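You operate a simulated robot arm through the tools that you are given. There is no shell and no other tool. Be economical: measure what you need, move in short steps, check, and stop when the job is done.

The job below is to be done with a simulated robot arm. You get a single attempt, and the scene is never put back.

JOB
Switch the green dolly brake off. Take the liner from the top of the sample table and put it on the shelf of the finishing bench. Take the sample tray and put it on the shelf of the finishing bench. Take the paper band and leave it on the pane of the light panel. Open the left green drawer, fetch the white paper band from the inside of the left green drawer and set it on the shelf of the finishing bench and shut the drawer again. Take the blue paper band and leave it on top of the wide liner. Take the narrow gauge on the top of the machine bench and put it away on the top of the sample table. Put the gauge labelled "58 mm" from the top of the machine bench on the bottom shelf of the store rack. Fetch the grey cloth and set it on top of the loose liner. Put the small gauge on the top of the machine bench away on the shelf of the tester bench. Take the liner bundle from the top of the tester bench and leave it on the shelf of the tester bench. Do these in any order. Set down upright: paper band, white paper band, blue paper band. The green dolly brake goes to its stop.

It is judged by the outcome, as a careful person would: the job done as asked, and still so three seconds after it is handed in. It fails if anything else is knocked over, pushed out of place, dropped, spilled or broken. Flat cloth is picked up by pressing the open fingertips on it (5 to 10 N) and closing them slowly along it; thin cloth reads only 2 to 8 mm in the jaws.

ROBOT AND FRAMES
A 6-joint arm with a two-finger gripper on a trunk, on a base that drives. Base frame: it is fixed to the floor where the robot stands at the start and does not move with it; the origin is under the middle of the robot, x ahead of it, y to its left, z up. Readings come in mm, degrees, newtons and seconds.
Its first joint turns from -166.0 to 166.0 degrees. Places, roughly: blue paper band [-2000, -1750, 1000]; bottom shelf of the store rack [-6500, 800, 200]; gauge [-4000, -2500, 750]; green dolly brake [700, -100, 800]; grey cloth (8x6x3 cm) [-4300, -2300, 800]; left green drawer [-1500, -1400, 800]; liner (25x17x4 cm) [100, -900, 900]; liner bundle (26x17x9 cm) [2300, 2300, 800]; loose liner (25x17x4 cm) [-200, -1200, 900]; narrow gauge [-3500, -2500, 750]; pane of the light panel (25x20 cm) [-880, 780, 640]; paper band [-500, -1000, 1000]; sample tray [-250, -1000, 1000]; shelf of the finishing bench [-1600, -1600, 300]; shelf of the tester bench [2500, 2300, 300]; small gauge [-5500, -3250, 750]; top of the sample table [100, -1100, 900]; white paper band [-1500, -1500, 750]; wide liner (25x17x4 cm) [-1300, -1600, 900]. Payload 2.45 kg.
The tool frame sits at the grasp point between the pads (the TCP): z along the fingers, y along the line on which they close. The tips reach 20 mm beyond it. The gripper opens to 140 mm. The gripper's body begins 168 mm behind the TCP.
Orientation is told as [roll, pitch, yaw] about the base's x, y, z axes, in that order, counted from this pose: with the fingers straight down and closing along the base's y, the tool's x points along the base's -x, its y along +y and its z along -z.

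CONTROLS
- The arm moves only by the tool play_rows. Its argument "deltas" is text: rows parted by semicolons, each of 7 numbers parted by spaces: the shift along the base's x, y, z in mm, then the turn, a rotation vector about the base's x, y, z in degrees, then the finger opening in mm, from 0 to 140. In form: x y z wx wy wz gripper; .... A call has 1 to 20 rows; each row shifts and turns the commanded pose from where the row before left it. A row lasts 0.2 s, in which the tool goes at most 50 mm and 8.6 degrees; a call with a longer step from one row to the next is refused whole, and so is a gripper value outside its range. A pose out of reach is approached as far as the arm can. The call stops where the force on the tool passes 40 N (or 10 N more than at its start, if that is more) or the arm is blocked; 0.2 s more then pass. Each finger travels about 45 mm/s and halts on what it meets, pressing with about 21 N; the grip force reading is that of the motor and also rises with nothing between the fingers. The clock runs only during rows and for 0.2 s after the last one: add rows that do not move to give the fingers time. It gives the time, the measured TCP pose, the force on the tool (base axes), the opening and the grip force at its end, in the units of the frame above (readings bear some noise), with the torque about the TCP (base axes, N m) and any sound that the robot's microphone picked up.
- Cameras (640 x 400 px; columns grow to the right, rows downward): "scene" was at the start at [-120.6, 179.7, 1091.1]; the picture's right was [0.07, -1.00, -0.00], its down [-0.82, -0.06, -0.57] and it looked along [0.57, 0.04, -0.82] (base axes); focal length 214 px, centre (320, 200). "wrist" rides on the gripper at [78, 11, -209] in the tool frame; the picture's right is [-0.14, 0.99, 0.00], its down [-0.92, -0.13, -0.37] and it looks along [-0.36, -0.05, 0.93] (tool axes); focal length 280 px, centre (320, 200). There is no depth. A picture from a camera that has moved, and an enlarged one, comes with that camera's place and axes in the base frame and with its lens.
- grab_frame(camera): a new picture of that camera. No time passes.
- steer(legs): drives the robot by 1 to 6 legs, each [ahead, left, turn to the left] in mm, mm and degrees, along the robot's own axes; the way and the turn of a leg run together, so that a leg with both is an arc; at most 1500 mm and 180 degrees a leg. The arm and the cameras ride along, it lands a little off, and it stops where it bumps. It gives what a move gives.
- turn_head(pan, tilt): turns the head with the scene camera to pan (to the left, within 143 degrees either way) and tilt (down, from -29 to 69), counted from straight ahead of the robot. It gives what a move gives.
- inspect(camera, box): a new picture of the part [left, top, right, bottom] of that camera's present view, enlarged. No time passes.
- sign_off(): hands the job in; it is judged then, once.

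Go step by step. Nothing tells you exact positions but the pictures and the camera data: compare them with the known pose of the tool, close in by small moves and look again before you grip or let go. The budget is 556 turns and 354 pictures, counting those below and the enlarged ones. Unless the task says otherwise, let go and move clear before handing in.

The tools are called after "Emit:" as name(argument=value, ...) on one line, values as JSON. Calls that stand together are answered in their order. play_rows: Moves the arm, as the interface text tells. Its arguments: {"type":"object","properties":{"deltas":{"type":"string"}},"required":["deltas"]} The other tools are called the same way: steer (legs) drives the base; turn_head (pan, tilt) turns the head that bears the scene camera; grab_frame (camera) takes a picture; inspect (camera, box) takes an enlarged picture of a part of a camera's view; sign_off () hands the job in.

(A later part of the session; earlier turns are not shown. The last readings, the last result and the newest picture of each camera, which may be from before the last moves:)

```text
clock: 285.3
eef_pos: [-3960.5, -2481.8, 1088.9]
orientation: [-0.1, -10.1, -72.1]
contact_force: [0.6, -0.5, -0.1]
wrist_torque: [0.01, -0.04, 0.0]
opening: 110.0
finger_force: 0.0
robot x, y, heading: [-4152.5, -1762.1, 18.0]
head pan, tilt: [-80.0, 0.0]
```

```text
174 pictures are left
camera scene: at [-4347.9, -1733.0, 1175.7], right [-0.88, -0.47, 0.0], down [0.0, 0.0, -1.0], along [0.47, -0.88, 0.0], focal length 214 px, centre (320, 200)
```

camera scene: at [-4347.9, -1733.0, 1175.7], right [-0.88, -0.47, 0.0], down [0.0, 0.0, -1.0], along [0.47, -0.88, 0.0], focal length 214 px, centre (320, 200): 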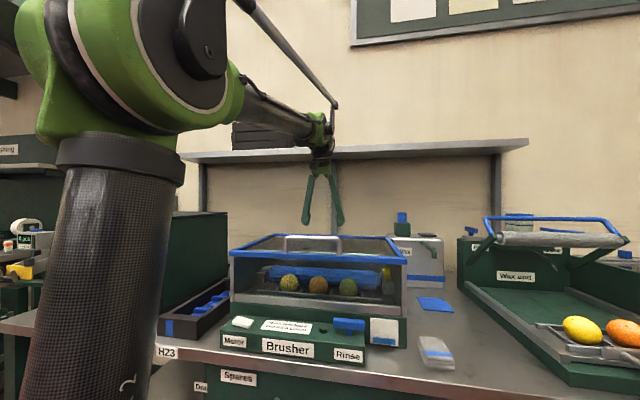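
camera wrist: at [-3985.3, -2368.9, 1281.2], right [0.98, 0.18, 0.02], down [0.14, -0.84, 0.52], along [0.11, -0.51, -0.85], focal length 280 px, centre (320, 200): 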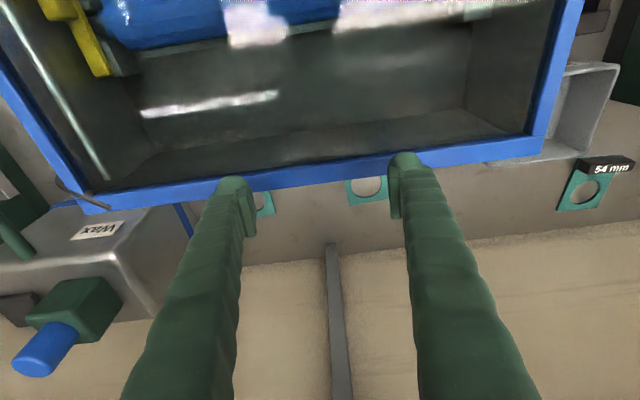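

Emit:
play_rows(deltas="30 -10 -10 0 0 0 120;30 -10 -10 0 0 0 120;14 -20 -5 0 0 0 120;13 -20 -5 0 0 0 120")

Emit:
grab_frame(camera="wrist")

Emit:
inspect(camera="scene", box=[220, 80, 420, 300])

```text
clock: 286.3
eef_pos: [-3873.0, -2541.0, 1058.8]
orientation: [-0.1, -10.2, -72.1]
contact_force: [-0.1, -0.2, 0.2]
wrist_torque: [-0.07, -0.06, -0.01]
opening: 120.1
finger_force: 0.1
robot x, y, heading: [-4151.9, -1763.0, 17.9]
head pan, tilt: [-80.0, 0.0]
```

```text
173 pictures are left
camera wrist: at [-3898.1, -2428.7, 1250.8], right [0.98, 0.18, 0.02], down [0.14, -0.84, 0.52], along [0.11, -0.51, -0.85], focal length 280 px, centre (320, 200)
```

wrist: 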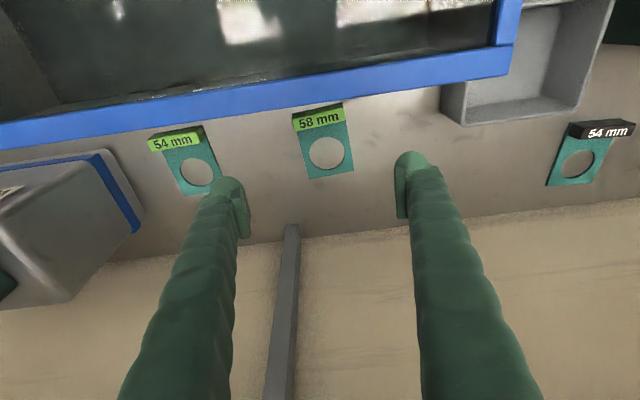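

```text
1.82 times, centred on (320, 190) of scene
camera zoom: at [-4347.9, -1732.8, 1175.7], right [-0.88, -0.47, 0.0], down [0.0, 0.0, -1.0], along [0.47, -0.88, 0.0], focal length 390 px, centre (320, 218)
```

zoom: 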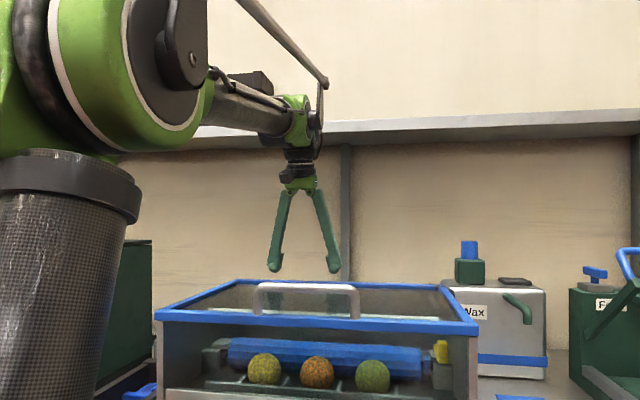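

Emit:
play_rows(deltas="-2 6 -40 0 0 0 115;0 0 -45 0 0 0 115;0 0 -45 0 0 0 115;0 0 -35 0 0 0 115")

Emit:
grab_frame(camera="wrist")

Emit:
inspect(camera="scene", box=[220, 80, 420, 300])

```text
clock: 287.3
eef_pos: [-3875.6, -2535.3, 894.6]
orientation: [-0.2, -10.1, -72.0]
contact_force: [-0.3, 0.8, 0.6]
wrist_torque: [-0.02, -0.03, -0.01]
opening: 114.9
finger_force: 0.0
robot x, y, heading: [-4155.0, -1764.7, 17.8]
head pan, tilt: [-80.0, 0.0]
```

```text
171 pictures are left
camera wrist: at [-3901.1, -2423.3, 1086.0], right [0.98, 0.18, 0.02], down [0.14, -0.84, 0.52], along [0.11, -0.51, -0.85], focal length 280 px, centre (320, 200)
```

wrist: 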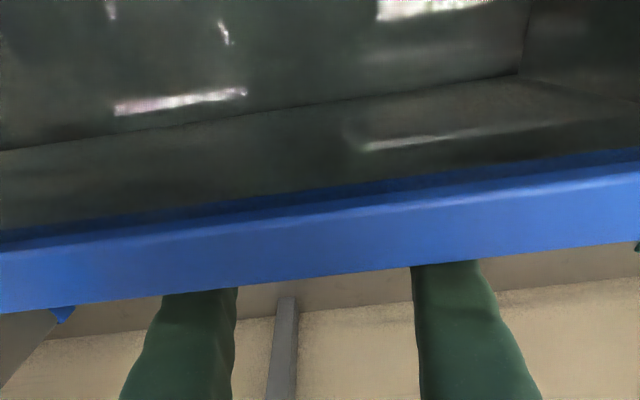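

```text
1.82 times, centred on (320, 190) of scene
camera zoom: at [-4347.8, -1733.0, 1175.7], right [-0.88, -0.47, 0.0], down [0.0, 0.0, -1.0], along [0.47, -0.88, 0.0], focal length 390 px, centre (320, 218)
```

zoom: 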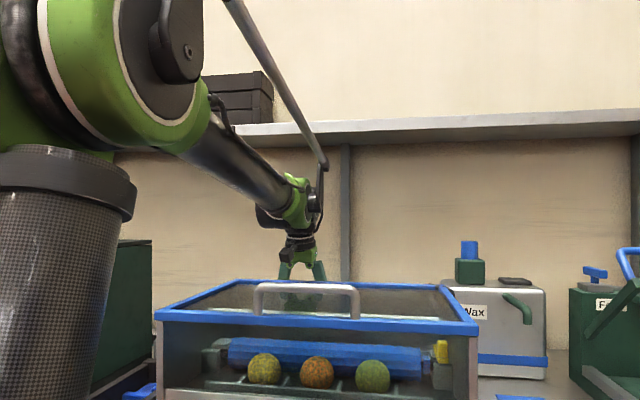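

Emit:
play_rows(deltas="0 0 -20 0 0 0 115;0 0 -15 0 0 0 115;0 0 -4 0 0 0 115;0 0 -4 0 0 0 115")

```text
clock: 288.3
eef_pos: [-3875.5, -2536.5, 855.8]
orientation: [-0.2, -10.1, -72.0]
contact_force: [-0.9, 3.7, 13.1]
wrist_torque: [0.13, -0.34, 0.07]
opening: 114.9
finger_force: 0.1
robot x, y, heading: [-4155.5, -1763.5, 17.8]
head pan, tilt: [-80.0, 0.0]
stopped in row 4: the force on the tool passed its limit at 53 N (the readings are from after the stop); the commanded pose is now the measured one
```

Emit:
play_rows(deltas="0 0 2 0 0 0 110;0 0 0 0 0 0 95;0 0 0 0 0 0 80;0 0 0 0 0 0 65;0 0 0 0 0 0 55;0 0 0 0 0 0 50")

```text
clock: 289.7
eef_pos: [-3875.2, -2536.1, 857.2]
orientation: [-0.1, -10.1, -72.1]
contact_force: [-0.1, -0.4, 1.5]
wrist_torque: [-0.03, 0.05, 0.05]
opening: 77.9
finger_force: 20.9
robot x, y, heading: [-4153.1, -1759.0, 17.9]
head pan, tilt: [-80.0, 0.0]
```

Emit:
play_rows(deltas="0 0 15 0 0 0 50;0 0 30 0 0 0 50;0 0 40 0 0 0 50;0 0 40 0 0 0 50;0 0 40 0 0 0 50;0 0 40 0 0 0 50;-3 10 20 0 0 0 50")

Emit:
grab_frame(camera="wrist")

```text
clock: 291.3
eef_pos: [-3875.6, -2526.5, 1082.3]
orientation: [-0.2, -10.1, -72.2]
contact_force: [0.2, 0.5, 0.2]
wrist_torque: [0.02, 0.02, -0.01]
opening: 77.9
finger_force: 21.0
robot x, y, heading: [-4151.3, -1759.7, 17.8]
head pan, tilt: [-80.0, 0.0]
```

```text
169 pictures are left
camera wrist: at [-3901.9, -2412.8, 1274.3], right [0.98, 0.18, 0.02], down [0.14, -0.84, 0.52], along [0.11, -0.51, -0.85], focal length 280 px, centre (320, 200)
```

wrist: 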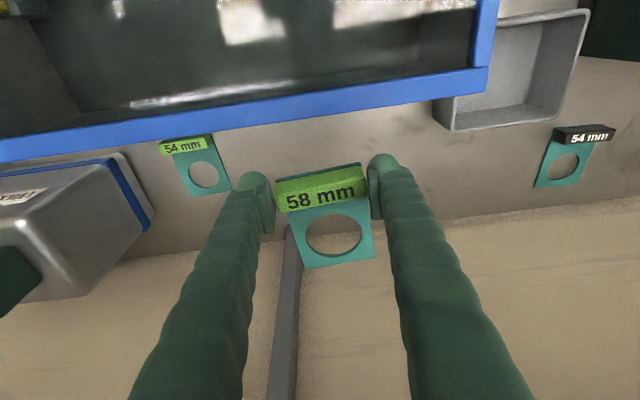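

Emit:
play_rows(deltas="-13 40 5 0 0 0 50;-13 40 5 0 0 0 50;-13 40 0 0 0 0 50;-13 40 0 0 0 0 50;-13 40 0 0 0 0 50")

Emit:
steer(legs=[[0, 1000, 0], [0, 0, -90]])

Emit:
turn_head(pan=-110, tilt=20)

Emit:
grab_frame(camera="scene")

```text
clock: 292.5
eef_pos: [-3943.6, -2326.8, 1091.6]
orientation: [-0.1, -10.2, -72.1]
contact_force: [-0.4, -0.2, -0.1]
wrist_torque: [0.05, 0.05, 0.01]
opening: 77.8
finger_force: 20.9
robot x, y, heading: [-4152.2, -1760.7, 18.3]
head pan, tilt: [-80.0, 0.0]
```

```text
clock: 294.2
eef_pos: [-3982.2, -2205.5, 1092.4]
orientation: [-0.3, -11.1, -71.8]
contact_force: [0.2, -4.1, 1.4]
wrist_torque: [-0.06, 0.16, 0.15]
opening: 77.7
finger_force: 20.8
robot x, y, heading: [-4198.3, -1638.7, 17.9]
head pan, tilt: [-80.0, 0.0]
stopped in leg 1: the force on the tool passed its limit at 104 N (the readings are from after the stop); the commanded pose is now the measured one
```

```text
clock: 295.2
eef_pos: [-3983.6, -2205.5, 1092.3]
orientation: [-0.2, -10.9, -71.8]
contact_force: [0.1, -8.2, 5.8]
wrist_torque: [-0.11, 0.26, 0.44]
opening: 77.7
finger_force: 21.0
robot x, y, heading: [-4192.1, -1635.5, 18.0]
head pan, tilt: [-110.0, 20.0]
```

```text
168 pictures are left
camera scene: at [-4434.7, -1620.2, 1143.4], right [-1.0, 0.03, 0.0], down [0.01, 0.34, -0.94], along [-0.03, -0.94, -0.34], focal length 214 px, centre (320, 200)
```

scene: 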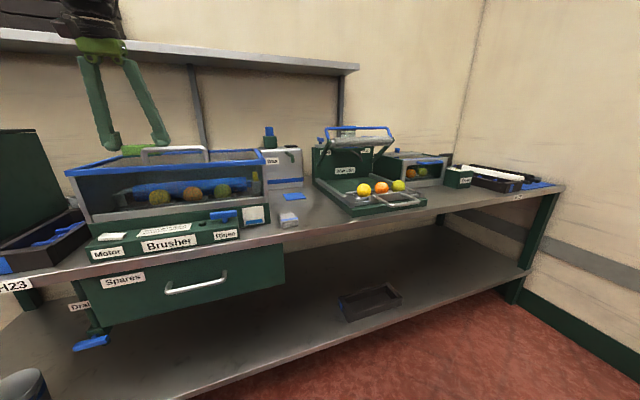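

Emit:
inspect(camera="scene", box=[50, 60, 290, 260])

Emit:
grab_frame(camera="wrist")

```text
2.00 times, centred on (170, 160) of scene
camera zoom: at [-4434.7, -1620.2, 1143.4], right [-1.0, 0.03, 0.0], down [0.01, 0.34, -0.94], along [-0.03, -0.94, -0.34], focal length 429 px, centre (620, 280)
```

zoom: 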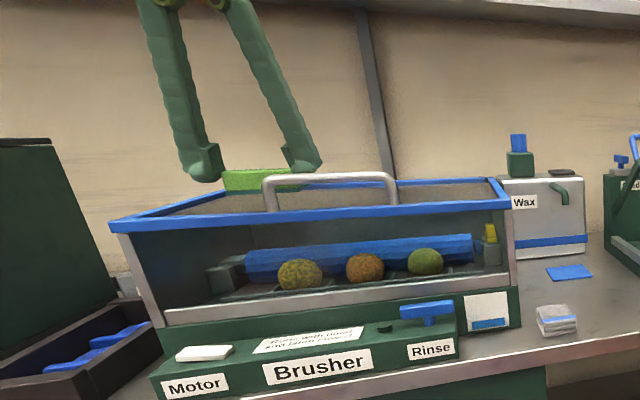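

```text
166 pictures are left
camera wrist: at [-4008.5, -2090.5, 1283.1], right [0.98, 0.18, 0.02], down [0.14, -0.83, 0.54], along [0.12, -0.53, -0.84], focal length 280 px, centre (320, 200)
```

wrist: 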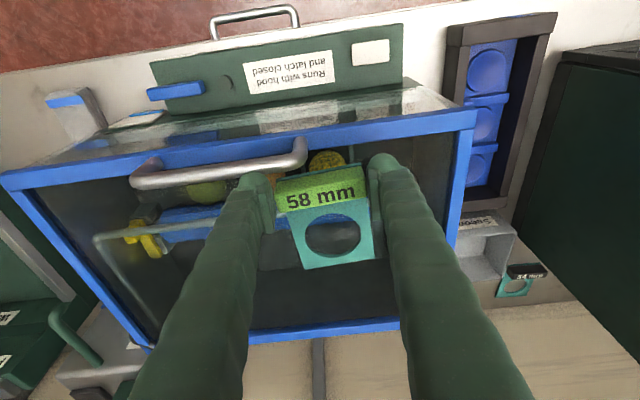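

Emit:
play_rows(deltas="3 -9 5 0 0 0 50;0 0 40 0 0 0 50;0 0 40 0 0 0 50;0 0 20 0 0 0 50")

Emit:
inspect(camera="scene", box=[50, 60, 290, 260])

Emit:
grab_frame(camera="wrist")

```text
clock: 296.2
eef_pos: [-3979.6, -2214.1, 1197.8]
orientation: [-0.2, -10.9, -71.9]
contact_force: [0.4, 0.7, -0.7]
wrist_torque: [-0.02, 0.0, 0.02]
opening: 77.4
finger_force: 21.0
robot x, y, heading: [-4195.2, -1633.8, 18.1]
head pan, tilt: [-110.0, 20.0]
```

```text
2.00 times, centred on (170, 160) of scene
camera zoom: at [-4434.7, -1619.9, 1143.4], right [-1.0, 0.03, 0.0], down [0.01, 0.34, -0.94], along [-0.03, -0.94, -0.34], focal length 429 px, centre (620, 280)
```

zoom: 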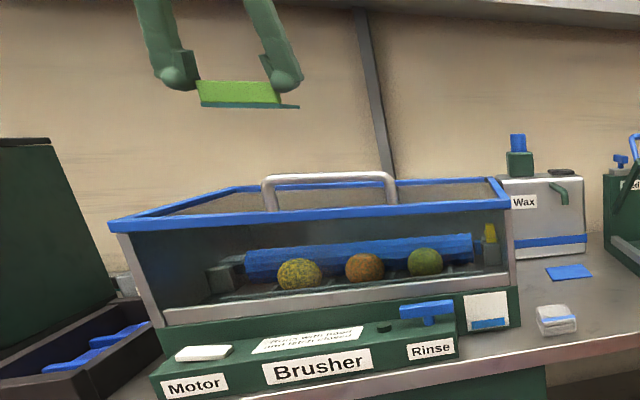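

```text
164 pictures are left
camera wrist: at [-4005.6, -2098.7, 1388.4], right [0.98, 0.18, 0.02], down [0.14, -0.83, 0.54], along [0.12, -0.52, -0.84], focal length 280 px, centre (320, 200)
```

wrist: 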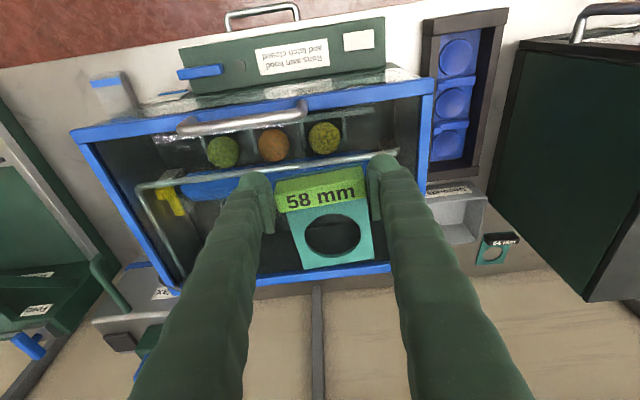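

Emit:
steer(legs=[[0, 1000, 0], [0, 0, -90]])

Emit:
grab_frame(camera="scene")

```text
clock: 305.2
eef_pos: [-5079.8, -905.6, 1199.2]
orientation: [-0.2, -11.0, -161.6]
contact_force: [-0.4, -0.7, -0.9]
wrist_torque: [0.0, -0.01, 0.01]
opening: 77.1
finger_force: 21.4
robot x, y, heading: [-4502.2, -690.9, -71.9]
head pan, tilt: [-110.0, 20.0]
```

```text
163 pictures are left
camera scene: at [-4489.7, -451.9, 1143.4], right [0.03, 1.0, 0.0], down [0.34, -0.01, -0.94], along [-0.94, 0.03, -0.34], focal length 214 px, centre (320, 200)
```

scene: 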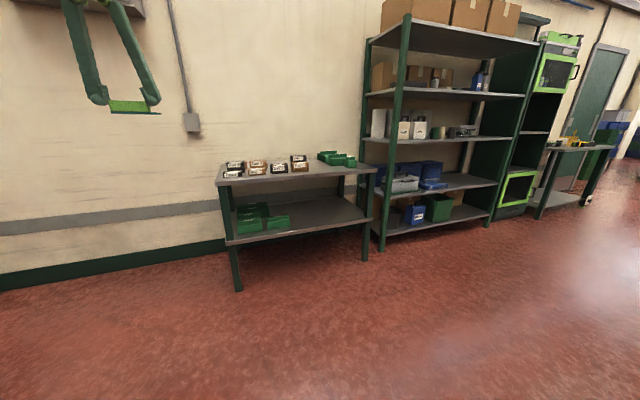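

Emit:
steer(legs=[[-1500, 0, 0], [-350, -250, 0]])

Emit:
turn_head(pan=-90, tilt=35)

Emit:
grab_frame(camera="scene")

```text
clock: 314.9
eef_pos: [-5889.3, 797.5, 1198.1]
orientation: [-0.2, -10.8, -162.3]
contact_force: [0.1, -0.2, -0.8]
wrist_torque: [-0.02, -0.01, 0.03]
opening: 76.8
finger_force: 21.4
robot x, y, heading: [-5308.0, 1009.5, -72.3]
head pan, tilt: [-110.0, 20.0]
```

```text
clock: 315.7
eef_pos: [-5891.2, 798.3, 1197.7]
orientation: [-0.2, -11.0, -162.4]
contact_force: [0.1, 0.3, -0.6]
wrist_torque: [0.02, -0.04, 0.01]
opening: 77.0
finger_force: 20.5
robot x, y, heading: [-5311.5, 1007.2, -72.5]
head pan, tilt: [-90.0, 35.0]
```

```text
162 pictures are left
camera scene: at [-5284.7, 1215.2, 1119.6], right [-0.3, 0.95, 0.0], down [0.55, 0.17, -0.82], along [-0.78, -0.25, -0.57], focal length 214 px, centre (320, 200)
```

scene: 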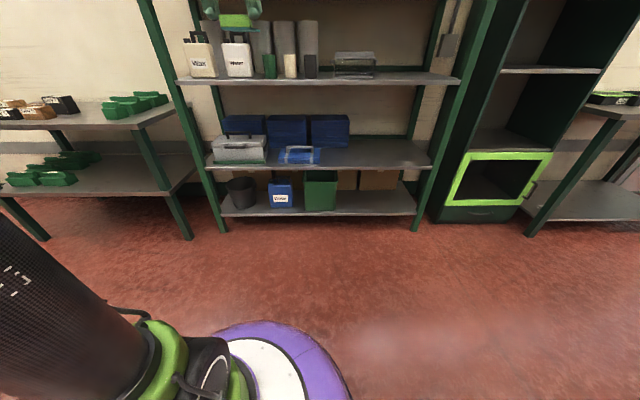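

Emit:
steer(legs=[[650, 0, 0]])

Emit:
grab_frame(camera="scene")

Emit:
grab_frame(camera="wrist")

```text
clock: 319.3
eef_pos: [-5693.3, 180.1, 1198.7]
orientation: [-0.3, -10.8, -162.1]
contact_force: [0.7, 0.1, -0.4]
wrist_torque: [0.01, -0.01, 0.01]
opening: 76.9
finger_force: 20.9
robot x, y, heading: [-5115.5, 390.1, -72.3]
head pan, tilt: [-90.0, 35.0]
```

```text
161 pictures are left
camera scene: at [-5089.7, 599.6, 1119.5], right [-0.3, 0.95, 0.0], down [0.55, 0.17, -0.82], along [-0.78, -0.25, -0.57], focal length 214 px, centre (320, 200)
```

scene: 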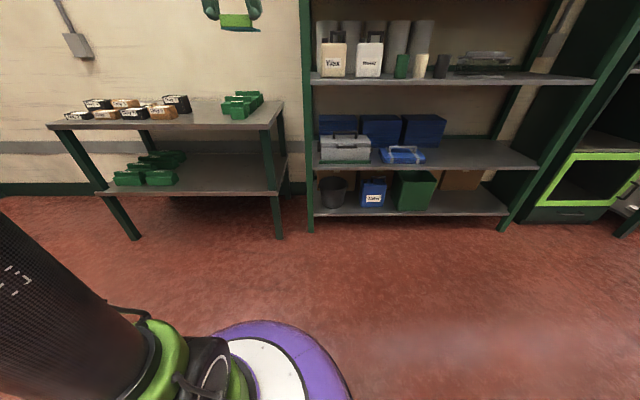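

```text
160 pictures are left
camera wrist: at [-5580.0, 206.7, 1388.0], right [0.18, -0.98, 0.02], down [-0.83, -0.14, 0.54], along [-0.53, -0.11, -0.84], focal length 280 px, centre (320, 200)
```

wrist: 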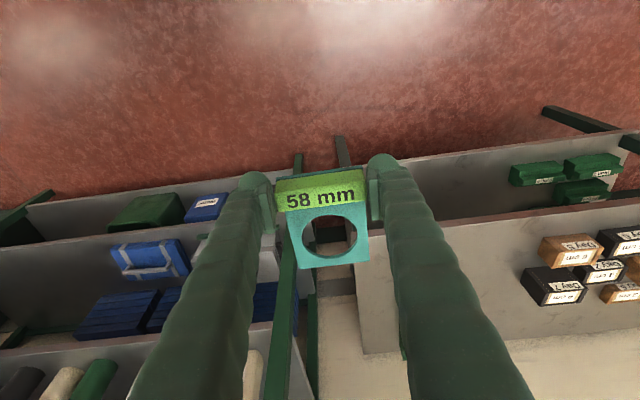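

Emit:
steer(legs=[[400, 0, 0], [0, -420, 0]])

Emit:
grab_frame(camera="scene")

Emit:
grab_frame(camera="wrist")

```text
clock: 324.0
eef_pos: [-5972.9, -327.7, 1197.9]
orientation: [-0.2, -10.9, -162.0]
contact_force: [0.0, -0.2, -0.8]
wrist_torque: [0.03, -0.02, -0.01]
opening: 76.8
finger_force: 20.8
robot x, y, heading: [-5391.7, -116.5, -72.2]
head pan, tilt: [-90.0, 35.0]
```

```text
159 pictures are left
camera scene: at [-5368.6, 92.9, 1119.5], right [-0.31, 0.95, 0.0], down [0.55, 0.18, -0.82], along [-0.78, -0.25, -0.57], focal length 214 px, centre (320, 200)
```

scene: 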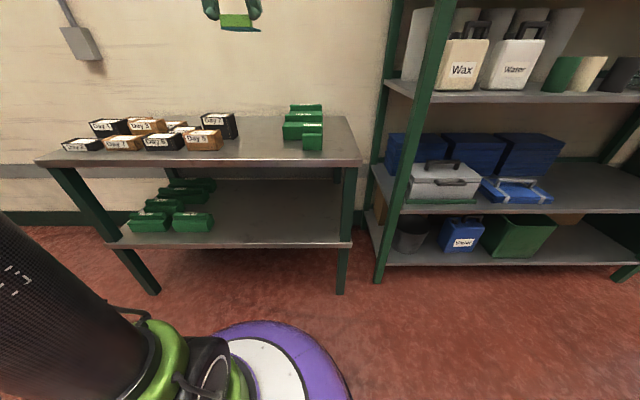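

```text
158 pictures are left
camera wrist: at [-5858.0, -301.1, 1388.0], right [0.18, -0.98, 0.02], down [-0.83, -0.14, 0.54], along [-0.53, -0.11, -0.84], focal length 280 px, centre (320, 200)
```

wrist: 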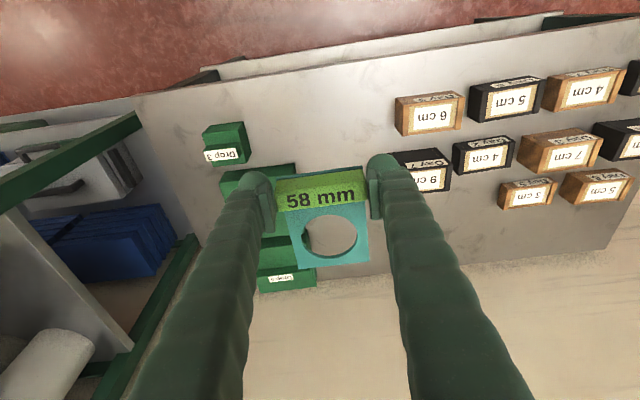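

Emit:
play_rows(deltas="-43 -14 -10 0 0 0 50;-43 -14 -10 0 0 0 50;0 0 -45 0 0 0 50;0 0 -45 0 0 0 50;0 0 -45 0 0 0 50;0 0 -45 0 0 0 50;0 0 -45 0 0 0 50;0 0 -45 0 0 0 50;0 0 -30 0 0 0 50")

Emit:
grab_frame(camera="wrist")

```text
clock: 326.0
eef_pos: [-6059.2, -354.4, 878.3]
orientation: [-0.3, -10.8, -162.1]
contact_force: [-0.4, -1.0, -0.1]
wrist_torque: [0.02, -0.01, 0.0]
opening: 76.6
finger_force: 21.3
robot x, y, heading: [-5393.3, -116.4, -72.3]
head pan, tilt: [-90.0, 35.0]
```

```text
157 pictures are left
camera wrist: at [-5944.6, -328.4, 1067.4], right [0.18, -0.98, 0.02], down [-0.83, -0.14, 0.54], along [-0.53, -0.11, -0.84], focal length 280 px, centre (320, 200)
```

wrist: 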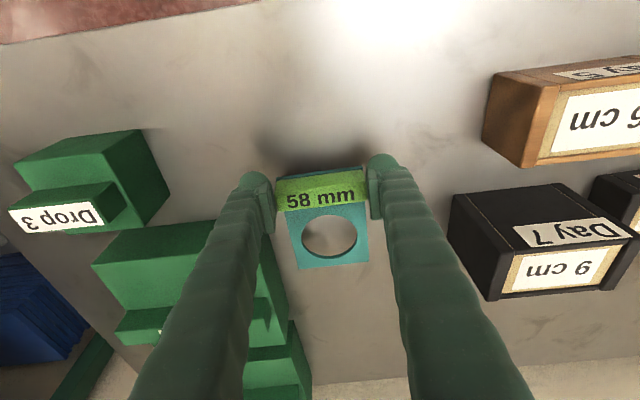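

Emit:
play_rows(deltas="28 9 0 0 0 0 50;0 0 -20 0 0 0 50;0 0 -10 0 0 0 50;0 0 -4 0 0 0 50;0 0 -4 0 0 0 50;0 0 -4 0 0 0 50")

```text
clock: 327.3
eef_pos: [-6029.3, -345.8, 839.0]
orientation: [-0.2, -11.0, -162.2]
contact_force: [5.4, 2.2, 22.0]
wrist_torque: [-0.53, -0.2, 0.18]
opening: 78.3
finger_force: 21.5
robot x, y, heading: [-5391.8, -115.7, -72.0]
head pan, tilt: [-90.0, 35.0]
stopped in row 6: the force on the tool passed its limit at 51 N (the readings are from after the stop); the commanded pose is now the measured one
```

Contact with the table; I release, back up, then tilt the tool to 45° for the regrasp.

Emit:
play_rows(deltas="0 0 1 0 0 0 85;0 0 0 0 0 0 100;0 0 0 0 0 0 110;0 0 20 0 0 0 110;15 5 30 2.3 -6.6 0 110;15 5 30 2.3 -6.6 0 110;15 5 20 2.3 -6.6 0 110;15 5 10 2.3 -6.6 0 110;15 5 10 2.3 -6.6 0 110")

Emit:
grab_frame(camera="wrist")

```text
clock: 329.4
eef_pos: [-5959.1, -322.6, 956.0]
orientation: [-0.9, 22.7, -162.1]
contact_force: [-6.9, -6.0, -80.0]
wrist_torque: [1.88, -1.18, -0.07]
opening: 109.9
finger_force: 0.0
robot x, y, heading: [-5391.9, -113.8, -72.1]
head pan, tilt: [-90.0, 35.0]
stopped in row 9: the force on the tool passed its limit at 181 N (the readings are from after the stop); the commanded pose is now the measured one
```

```text
156 pictures are left
camera wrist: at [-5964.2, -337.6, 1179.3], right [0.19, -0.98, -0.07], down [-0.98, -0.19, -0.01], along [0.0, 0.07, -1.0], focal length 280 px, centre (320, 200)
```

wrist: 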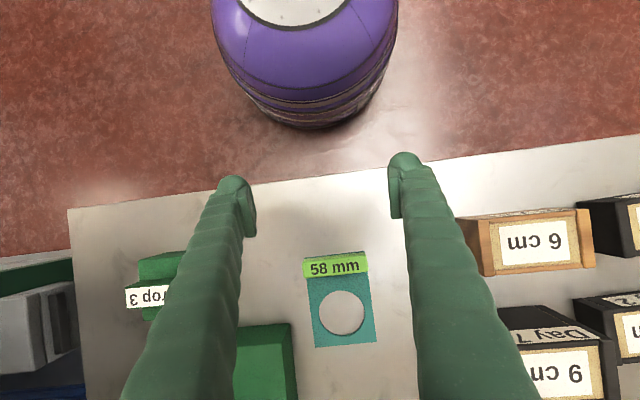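

Emit:
play_rows(deltas="0 0 0 -2.3 6.6 0 110;0 0 0 -2.3 6.6 0 110")

Emit:
turn_head(pan=-75, tilt=0)

Emit:
grab_frame(camera="scene")

```text
clock: 330.0
eef_pos: [-5959.0, -322.5, 957.5]
orientation: [-0.7, 9.0, -161.9]
contact_force: [-1.3, -0.3, -0.7]
wrist_torque: [0.04, -0.1, 0.0]
opening: 110.2
finger_force: 0.1
robot x, y, heading: [-5391.6, -114.9, -71.9]
head pan, tilt: [-90.0, 35.0]
```

```text
clock: 331.0
eef_pos: [-5958.4, -322.5, 957.1]
orientation: [-0.6, 9.0, -162.0]
contact_force: [-0.4, -0.3, 0.2]
wrist_torque: [-0.01, -0.01, 0.01]
opening: 110.0
finger_force: 0.1
robot x, y, heading: [-5389.9, -112.1, -72.1]
head pan, tilt: [-75.0, 0.0]
```

```text
155 pictures are left
camera scene: at [-5360.3, 71.1, 1175.6], right [-0.54, 0.84, 0.0], down [0.0, 0.0, -1.0], along [-0.84, -0.54, 0.0], focal length 214 px, centre (320, 200)
```

scene: 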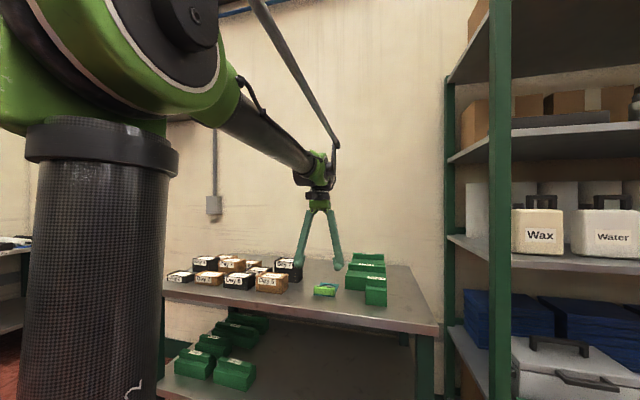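

Emit:
play_rows(deltas="0 0 0 -2.4 7.3 0 110;0 0 0 -2.4 7.3 0 110;0 0 0 -2.4 7.3 0 110;0 0 0 -2.4 7.3 0 110;0 0 0 -2.4 7.3 0 110;0 0 0 -2.4 7.3 0 110;0 0 0 -2.4 7.3 0 110")

Emit:
grab_frame(camera="wrist")

```text
clock: 332.6
eef_pos: [-5958.4, -322.6, 957.5]
orientation: [-0.4, -45.0, -162.0]
contact_force: [0.1, -0.4, 0.5]
wrist_torque: [0.01, -0.03, 0.0]
opening: 110.1
finger_force: 0.1
robot x, y, heading: [-5392.8, -114.6, -72.2]
head pan, tilt: [-75.0, 0.0]
```

```text
154 pictures are left
camera wrist: at [-5762.7, -270.6, 1050.1], right [0.21, -0.97, 0.09], down [-0.41, 0.0, 0.91], along [-0.89, -0.23, -0.4], focal length 280 px, centre (320, 200)
```

wrist: 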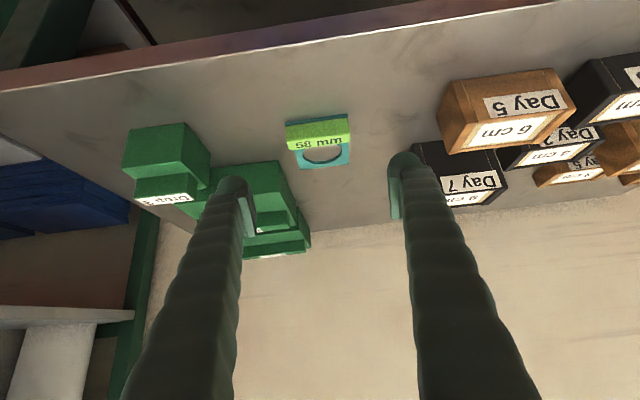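

Emit:
play_rows(deltas="-16 -5 -25 0 0 0 108;-16 -5 -25 0 0 0 108;-16 -5 -25 0 0 0 108;-16 -5 -25 0 0 0 108")

Emit:
grab_frame(camera="wrist")

```text
clock: 333.6
eef_pos: [-6021.2, -342.0, 856.0]
orientation: [-0.4, -44.8, -162.1]
contact_force: [0.0, 0.3, -0.5]
wrist_torque: [-0.05, 0.03, 0.01]
opening: 108.1
finger_force: 0.0
robot x, y, heading: [-5388.3, -114.7, -71.9]
head pan, tilt: [-75.0, 0.0]
```

```text
153 pictures are left
camera wrist: at [-5825.9, -290.1, 949.1], right [0.21, -0.97, 0.09], down [-0.41, 0.0, 0.91], along [-0.89, -0.23, -0.4], focal length 280 px, centre (320, 200)
```

wrist: 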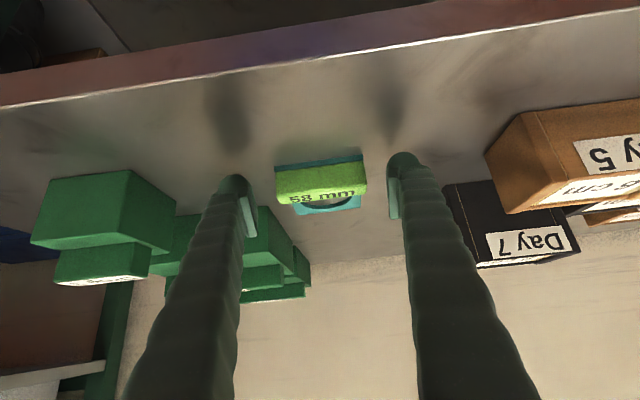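

Emit:
play_rows(deltas="-4 -1 -8 0 0 0 108;0 0 -4 0 0 0 108;0 0 -3 0 0 0 108")

Emit:
play_rows(deltas="0 0 0 0 0 0 95;0 0 0 0 0 0 80;0 0 0 0 0 0 65;0 0 0 0 0 0 50;0 0 0 0 0 0 50")

Emit:
grab_frame(camera="wrist")

```text
clock: 334.4
eef_pos: [-6026.5, -343.3, 842.2]
orientation: [-0.4, -44.9, -162.1]
contact_force: [0.1, -0.7, 0.6]
wrist_torque: [-0.01, -0.01, -0.02]
opening: 108.2
finger_force: 0.1
robot x, y, heading: [-5388.0, -115.9, -72.0]
head pan, tilt: [-75.0, 0.0]
```

```text
clock: 335.6
eef_pos: [-6025.4, -343.1, 844.6]
orientation: [-0.5, -45.0, -161.9]
contact_force: [1.6, -9.8, 26.3]
wrist_torque: [-1.02, 0.12, 0.07]
opening: 77.3
finger_force: 20.7
robot x, y, heading: [-5392.5, -115.6, -71.9]
head pan, tilt: [-75.0, 0.0]
```

```text
152 pictures are left
camera wrist: at [-5830.2, -291.5, 935.8], right [0.21, -0.97, 0.09], down [-0.41, 0.0, 0.91], along [-0.89, -0.23, -0.4], focal length 280 px, centre (320, 200)
```

wrist: 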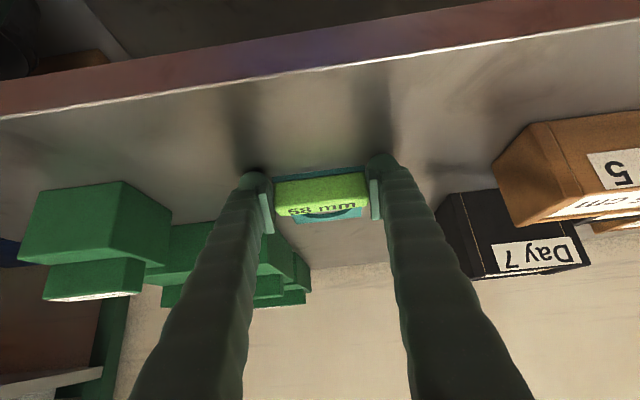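

Emit:
play_rows(deltas="0 0 8 0 0 0 50;0 0 20 0 0 0 50;5 2 35 0 0 0 50;10 3 40 0 0 0 50;10 3 40 0 0 0 50")

Emit:
grab_frame(camera="wrist")

```text
clock: 336.8
eef_pos: [-6001.3, -335.2, 986.1]
orientation: [-0.3, -44.9, -162.1]
contact_force: [0.1, -0.1, -0.4]
wrist_torque: [0.0, -0.03, 0.0]
opening: 76.9
finger_force: 21.3
robot x, y, heading: [-5390.7, -115.2, -72.0]
head pan, tilt: [-75.0, 0.0]
```

```text
151 pictures are left
camera wrist: at [-5804.6, -283.6, 1079.6], right [0.21, -0.97, 0.09], down [-0.41, 0.0, 0.91], along [-0.89, -0.23, -0.4], focal length 280 px, centre (320, 200)
```

wrist: 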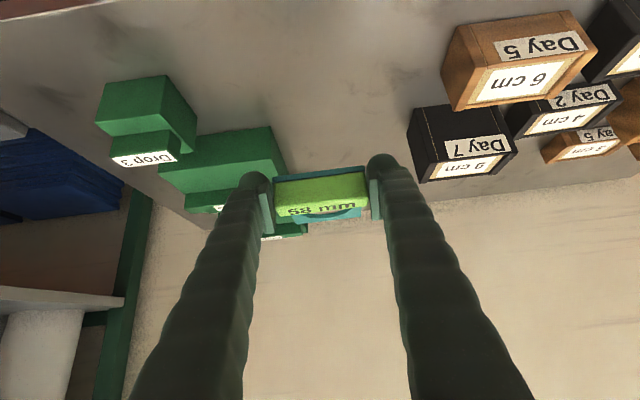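

Emit:
steer(legs=[[0, 420, 0], [-1500, 0, 0], [-120, 0, 0]])

Emit:
turn_head(pan=-90, tilt=35)

Emit:
grab_frame(camera="scene")

```text
clock: 347.2
eef_pos: [-6110.5, 1315.2, 986.1]
orientation: [-0.4, -44.7, -161.0]
contact_force: [-0.4, -0.5, -1.2]
wrist_torque: [0.01, -0.01, 0.03]
opening: 76.8
finger_force: 20.8
robot x, y, heading: [-5504.8, 1547.4, -71.0]
head pan, tilt: [-75.0, 0.0]
```

```text
clock: 348.2
eef_pos: [-6111.2, 1315.1, 987.1]
orientation: [-0.4, -44.8, -161.0]
contact_force: [-0.5, 0.2, 0.2]
wrist_torque: [0.03, -0.02, -0.03]
opening: 77.0
finger_force: 21.4
robot x, y, heading: [-5506.7, 1549.3, -71.3]
head pan, tilt: [-90.0, 35.0]
```

```text
150 pictures are left
camera scene: at [-5486.8, 1756.3, 1119.6], right [-0.32, 0.95, 0.0], down [0.54, 0.19, -0.82], along [-0.78, -0.27, -0.57], focal length 214 px, centre (320, 200)
```

scene: 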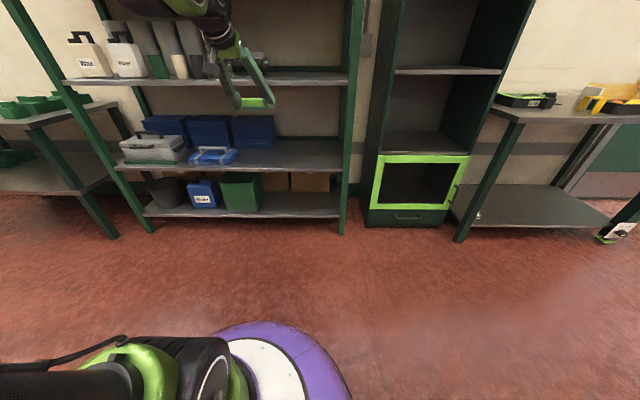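

Emit:
steer(legs=[[0, -120, 0]])

Emit:
play_rows(deltas="-9 -3 -47 0 0 0 50;-9 -3 -47 0 0 0 50;-9 -3 -47 0 0 0 50;-9 -3 -47 0 0 0 50;-9 -3 -47 0 0 0 50;-9 -3 -47 0 0 0 50;-9 -3 -47 0 0 0 50;-9 -3 -47 0 0 0 50;-24 -8 -38 0 0 0 50;-24 -8 -38 0 0 0 50;-24 -8 -38 0 0 0 50")

Emit:
grab_frame(camera="wrist")

Emit:
grab_frame(camera="scene")

```text
clock: 349.4
eef_pos: [-6223.8, 1276.3, 987.4]
orientation: [-0.4, -44.8, -160.9]
contact_force: [0.1, 0.3, -1.4]
wrist_torque: [0.01, 0.01, 0.01]
opening: 77.0
finger_force: 21.2
robot x, y, heading: [-5613.5, 1510.0, -70.8]
head pan, tilt: [-90.0, 35.0]
```

```text
clock: 351.9
eef_pos: [-6370.0, 1229.5, 496.0]
orientation: [-0.3, -44.8, -160.9]
contact_force: [0.4, -0.7, -0.6]
wrist_torque: [-0.02, -0.01, -0.01]
opening: 76.7
finger_force: 20.7
robot x, y, heading: [-5618.0, 1507.6, -71.1]
head pan, tilt: [-90.0, 35.0]
```

```text
149 pictures are left
camera wrist: at [-6174.6, 1285.6, 588.7], right [0.23, -0.97, 0.09], down [-0.41, -0.01, 0.91], along [-0.88, -0.24, -0.4], focal length 280 px, centre (320, 200)
```

wrist: 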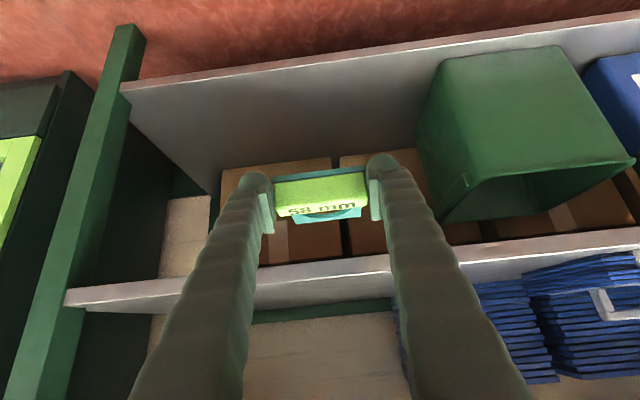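

```text
148 pictures are left
camera scene: at [-5600.7, 1717.4, 1119.5], right [-0.33, 0.95, 0.0], down [0.54, 0.19, -0.82], along [-0.77, -0.27, -0.57], focal length 214 px, centre (320, 200)
```

scene: 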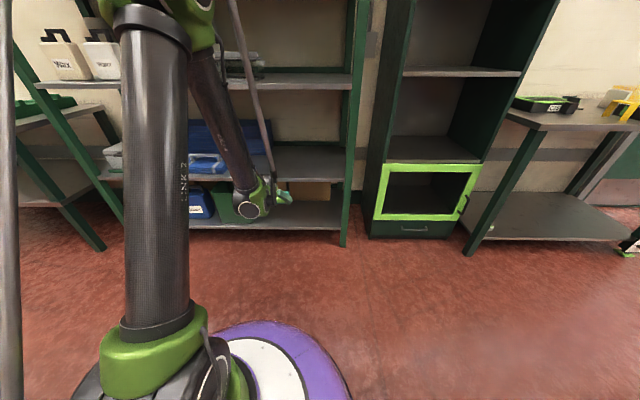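

Emit:
play_rows(deltas="-28 -9.5 -29 0 0 0 50;-28 -9.5 -29 0 0 0 50;-28 -9.5 -29 0 0 0 50;-28 -9.5 -29 0 0 0 50;-22 -7.5 -36 0 0 0 50;-22 -7.5 -36 0 0 0 50")

Emit:
grab_frame(camera="wrist")

Emit:
inspect(camera="scene", box=[160, 120, 360, 250])

```text
clock: 353.2
eef_pos: [-6522.7, 1175.4, 307.3]
orientation: [-0.4, -44.9, -160.9]
contact_force: [-0.4, -0.1, -0.6]
wrist_torque: [0.01, 0.03, -0.02]
opening: 77.0
finger_force: 21.5
robot x, y, heading: [-5613.7, 1506.4, -71.1]
head pan, tilt: [-90.0, 35.0]
```

```text
147 pictures are left
camera wrist: at [-6328.5, 1231.6, 400.6], right [0.23, -0.97, 0.09], down [-0.41, -0.01, 0.91], along [-0.88, -0.24, -0.4], focal length 280 px, centre (320, 200)
```

wrist: 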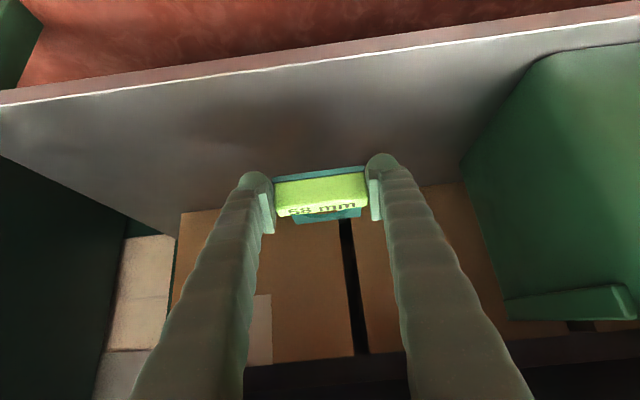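

```text
3.08 times, centred on (260, 185) of scene
camera zoom: at [-5600.8, 1717.3, 1119.6], right [-0.33, 0.95, 0.0], down [0.54, 0.19, -0.82], along [-0.77, -0.27, -0.57], focal length 660 px, centre (505, 246)
```

zoom: 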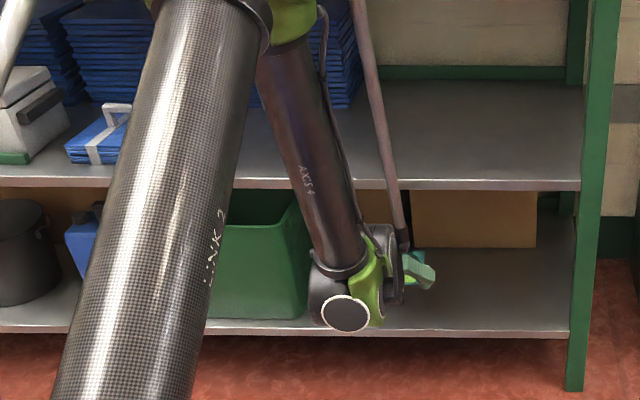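

Emit:
play_rows(deltas="-5 -2 -15 0 0 0 50;-5 -2 -15 0 0 0 50;-4 -1 -12 0 0 0 50;-4 -1 -10 0 0 0 50;-3 -1 -8 0 0 0 50;-3 -1 -6 0 0 0 50")

Emit:
grab_frame(camera="wrist")

```text
clock: 354.6
eef_pos: [-6548.0, 1166.4, 241.5]
orientation: [-0.4, -44.7, -160.9]
contact_force: [0.4, 0.1, 0.0]
wrist_torque: [0.01, 0.01, 0.01]
opening: 76.7
finger_force: 20.6
robot x, y, heading: [-5619.8, 1509.1, -70.9]
head pan, tilt: [-90.0, 35.0]
```

```text
145 pictures are left
camera wrist: at [-6353.2, 1222.9, 334.4], right [0.23, -0.97, 0.09], down [-0.41, -0.01, 0.91], along [-0.88, -0.24, -0.4], focal length 280 px, centre (320, 200)
```

wrist: 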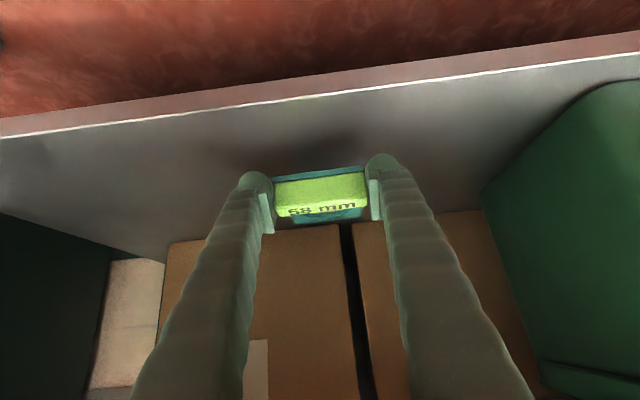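

Emit:
play_rows(deltas="0 0 -6 0 0 0 50;0 0 -5 0 0 0 50;0 0 -5 0 0 0 50;0 0 -5 0 0 0 50;0 0 -5 0 0 0 50;0 0 -5 0 0 0 50")

```text
clock: 356.1
eef_pos: [-6548.6, 1167.2, 210.6]
orientation: [-0.3, -44.8, -161.0]
contact_force: [-0.3, 0.4, -0.7]
wrist_torque: [-0.01, -0.02, 0.0]
opening: 76.7
finger_force: 20.7
robot x, y, heading: [-5619.5, 1503.8, -70.8]
head pan, tilt: [-90.0, 35.0]
```

Emit:
play_rows(deltas="0 0 -5 0 0 0 50;0 0 -5 0 0 0 50;0 0 -5 0 0 0 50;0 0 -5 0 0 0 50;0 0 -5 0 0 0 50;0 0 -5 0 0 0 50")

Emit:
grab_frame(camera="wrist")

```text
clock: 356.8
eef_pos: [-6548.7, 1167.6, 204.1]
orientation: [-0.4, -45.2, -161.0]
contact_force: [5.3, 1.5, 23.5]
wrist_torque: [-0.74, -0.23, 0.29]
opening: 77.0
finger_force: 21.2
robot x, y, heading: [-5618.9, 1509.7, -71.2]
head pan, tilt: [-90.0, 35.0]
stopped in row 3: the force on the tool passed its limit at 50 N (the readings are from after the stop); the commanded pose is now the measured one
```

```text
144 pictures are left
camera wrist: at [-6352.6, 1223.3, 294.9], right [0.23, -0.97, 0.09], down [-0.41, -0.01, 0.91], along [-0.88, -0.24, -0.4], focal length 280 px, centre (320, 200)
```

wrist: 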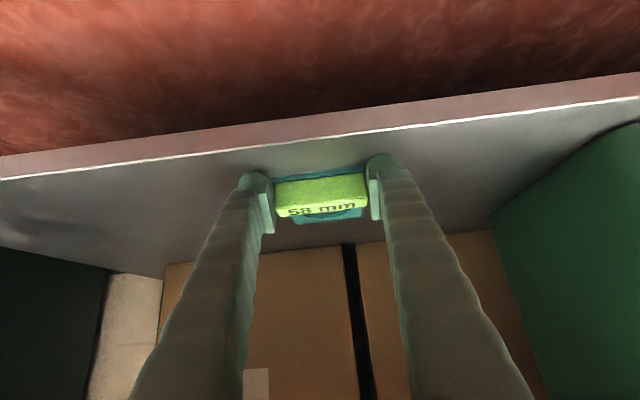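

Emit:
play_rows(deltas="0 0 1 0 0 0 85;0 0 0 0 0 0 95;0 0 0 0 0 0 100;10 3 10 0 0 0 100;20 7 20 0 0 0 100;25 9 25 0 0 0 100;28 9 28 0 0 0 100;28 9 29 0 0 0 80;28 9 29 0 0 0 60")

Emit:
grab_frame(camera="wrist")

```text
clock: 358.8
eef_pos: [-6453.3, 1198.8, 370.8]
orientation: [-0.3, -44.8, -161.0]
contact_force: [0.1, 0.0, -0.4]
wrist_torque: [-0.03, -0.01, 0.01]
opening: 60.3
finger_force: 0.0
out of reach, approached as far as the arm can: row 5, 6, 7, 8, 9
robot x, y, heading: [-5614.4, 1508.4, -71.0]
head pan, tilt: [-90.0, 35.0]
```

```text
143 pictures are left
camera wrist: at [-6257.2, 1255.3, 463.1], right [0.23, -0.97, 0.09], down [-0.41, -0.01, 0.91], along [-0.88, -0.24, -0.4], focal length 280 px, centre (320, 200)
```

wrist: 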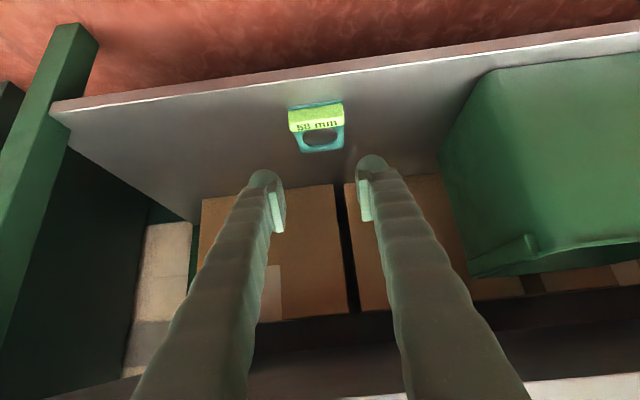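

Emit:
steer(legs=[[0, 280, 0]])

Emit:
play_rows(deltas="20 7 43 0 0 0 40;20 7 43 0 0 0 20;10 3 47 0 0 0 20;0 0 48 0 0 0 20;0 0 48 0 0 0 20;0 0 48 0 0 0 20;0 0 48 0 0 0 20;0 0 48 0 0 0 20;0 0 48 0 0 0 20;0 0 48 0 0 0 20;0 0 48 0 0 0 20;0 0 48 0 0 0 20;0 0 48 0 0 0 20;0 0 48 0 0 0 20;0 0 48 0 0 0 20")

Emit:
steer(legs=[[0, 0, -1], [1500, 0, 0], [1400, 0, 0], [0, 0, 90]])

Emit:
turn_head(pan=-110, tilt=25)

Emit:
grab_frame(camera="scene")

```text
clock: 360.7
eef_pos: [-6186.4, 1290.0, 369.6]
orientation: [-0.4, -44.8, -160.8]
contact_force: [0.2, 0.4, 0.3]
wrist_torque: [0.01, -0.01, 0.0]
opening: 60.0
finger_force: 0.1
robot x, y, heading: [-5352.8, 1598.3, -70.9]
head pan, tilt: [-90.0, 35.0]
```

```text
clock: 363.9
eef_pos: [-6136.5, 1308.6, 1079.9]
orientation: [-0.3, -44.8, -160.8]
contact_force: [0.8, 0.1, 0.5]
wrist_torque: [-0.01, -0.01, 0.0]
opening: 19.9
finger_force: 0.0
robot x, y, heading: [-5352.8, 1599.2, -71.2]
head pan, tilt: [-90.0, 35.0]
```

```text
clock: 382.1
eef_pos: [-4146.3, -1921.0, 1079.3]
orientation: [-0.4, -44.9, -70.5]
contact_force: [-0.3, 0.0, 0.0]
wrist_torque: [-0.05, 0.04, 0.02]
opening: 20.3
finger_force: 0.1
robot x, y, heading: [-4444.2, -1141.6, 19.5]
head pan, tilt: [-90.0, 35.0]
```

```text
clock: 382.9
eef_pos: [-4145.8, -1921.7, 1078.1]
orientation: [-0.4, -44.8, -70.5]
contact_force: [-0.3, 0.5, 0.4]
wrist_torque: [0.01, 0.02, 0.0]
opening: 19.9
finger_force: 0.0
robot x, y, heading: [-4449.4, -1137.8, 19.5]
head pan, tilt: [-110.0, 25.0]
```

```text
142 pictures are left
camera scene: at [-4685.6, -1129.8, 1135.3], right [-1.0, 0.01, 0.0], down [0.0, 0.42, -0.91], along [-0.01, -0.91, -0.42], focal length 214 px, centre (320, 200)
```

scene: 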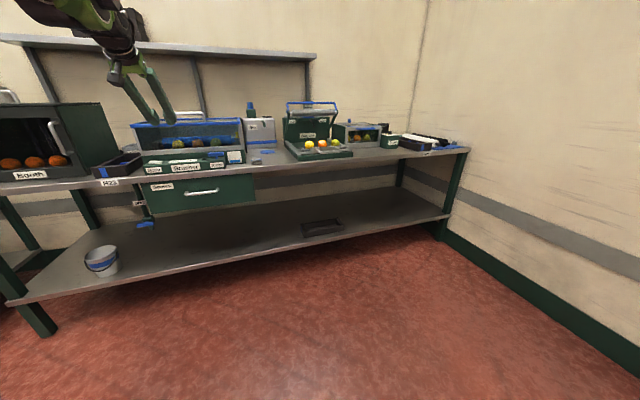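

Emit:
steer(legs=[[0, 0, -1.5], [-1250, 0, 0], [0, -400, 0]])

Emit:
grab_frame(camera="scene")

Emit:
grab_frame(camera="wrist")

```text
clock: 391.7
eef_pos: [-5259.4, -2696.4, 1079.1]
orientation: [-0.4, -44.7, -73.0]
contact_force: [0.0, 0.7, -0.2]
wrist_torque: [0.01, 0.05, -0.02]
opening: 20.2
finger_force: 0.1
robot x, y, heading: [-5528.0, -1898.3, 17.0]
head pan, tilt: [-110.0, 25.0]
```

```text
141 pictures are left
camera scene: at [-5765.7, -1883.3, 1135.3], right [-1.0, 0.05, 0.0], down [0.02, 0.42, -0.91], along [-0.05, -0.91, -0.42], focal length 214 px, centre (320, 200)
```

scene: 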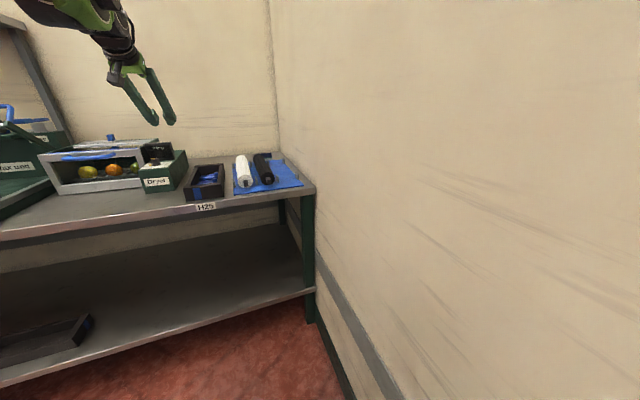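

```text
140 pictures are left
camera wrist: at [-5308.0, -2497.2, 1171.6], right [0.98, 0.19, 0.09], down [0.0, -0.41, 0.91], along [0.21, -0.89, -0.4], focal length 280 px, centre (320, 200)
```

wrist: 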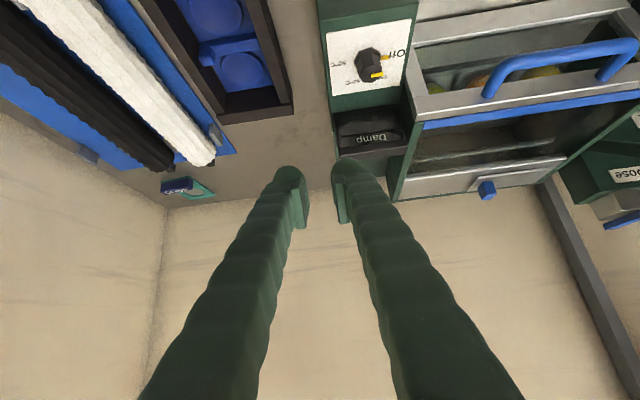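

Emit:
inspect(camera="wrist", box=[120, 140, 280, 240])

```text
4.00 times, centred on (200, 190) of wrist
camera zoom: at [-5308.0, -2497.2, 1171.6], right [0.98, 0.19, 0.09], down [0.0, -0.41, 0.91], along [0.21, -0.89, -0.4], focal length 1122 px, centre (800, 240)
```

zoom: 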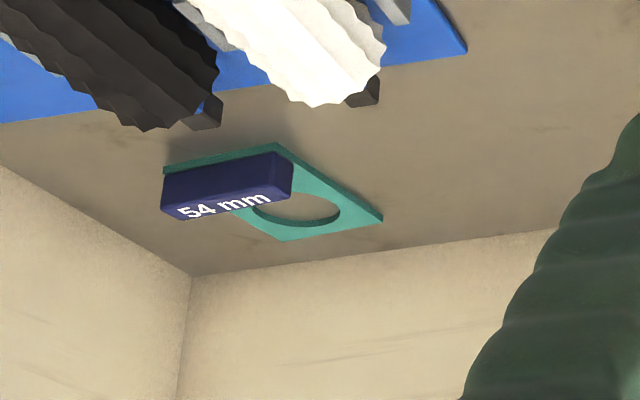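

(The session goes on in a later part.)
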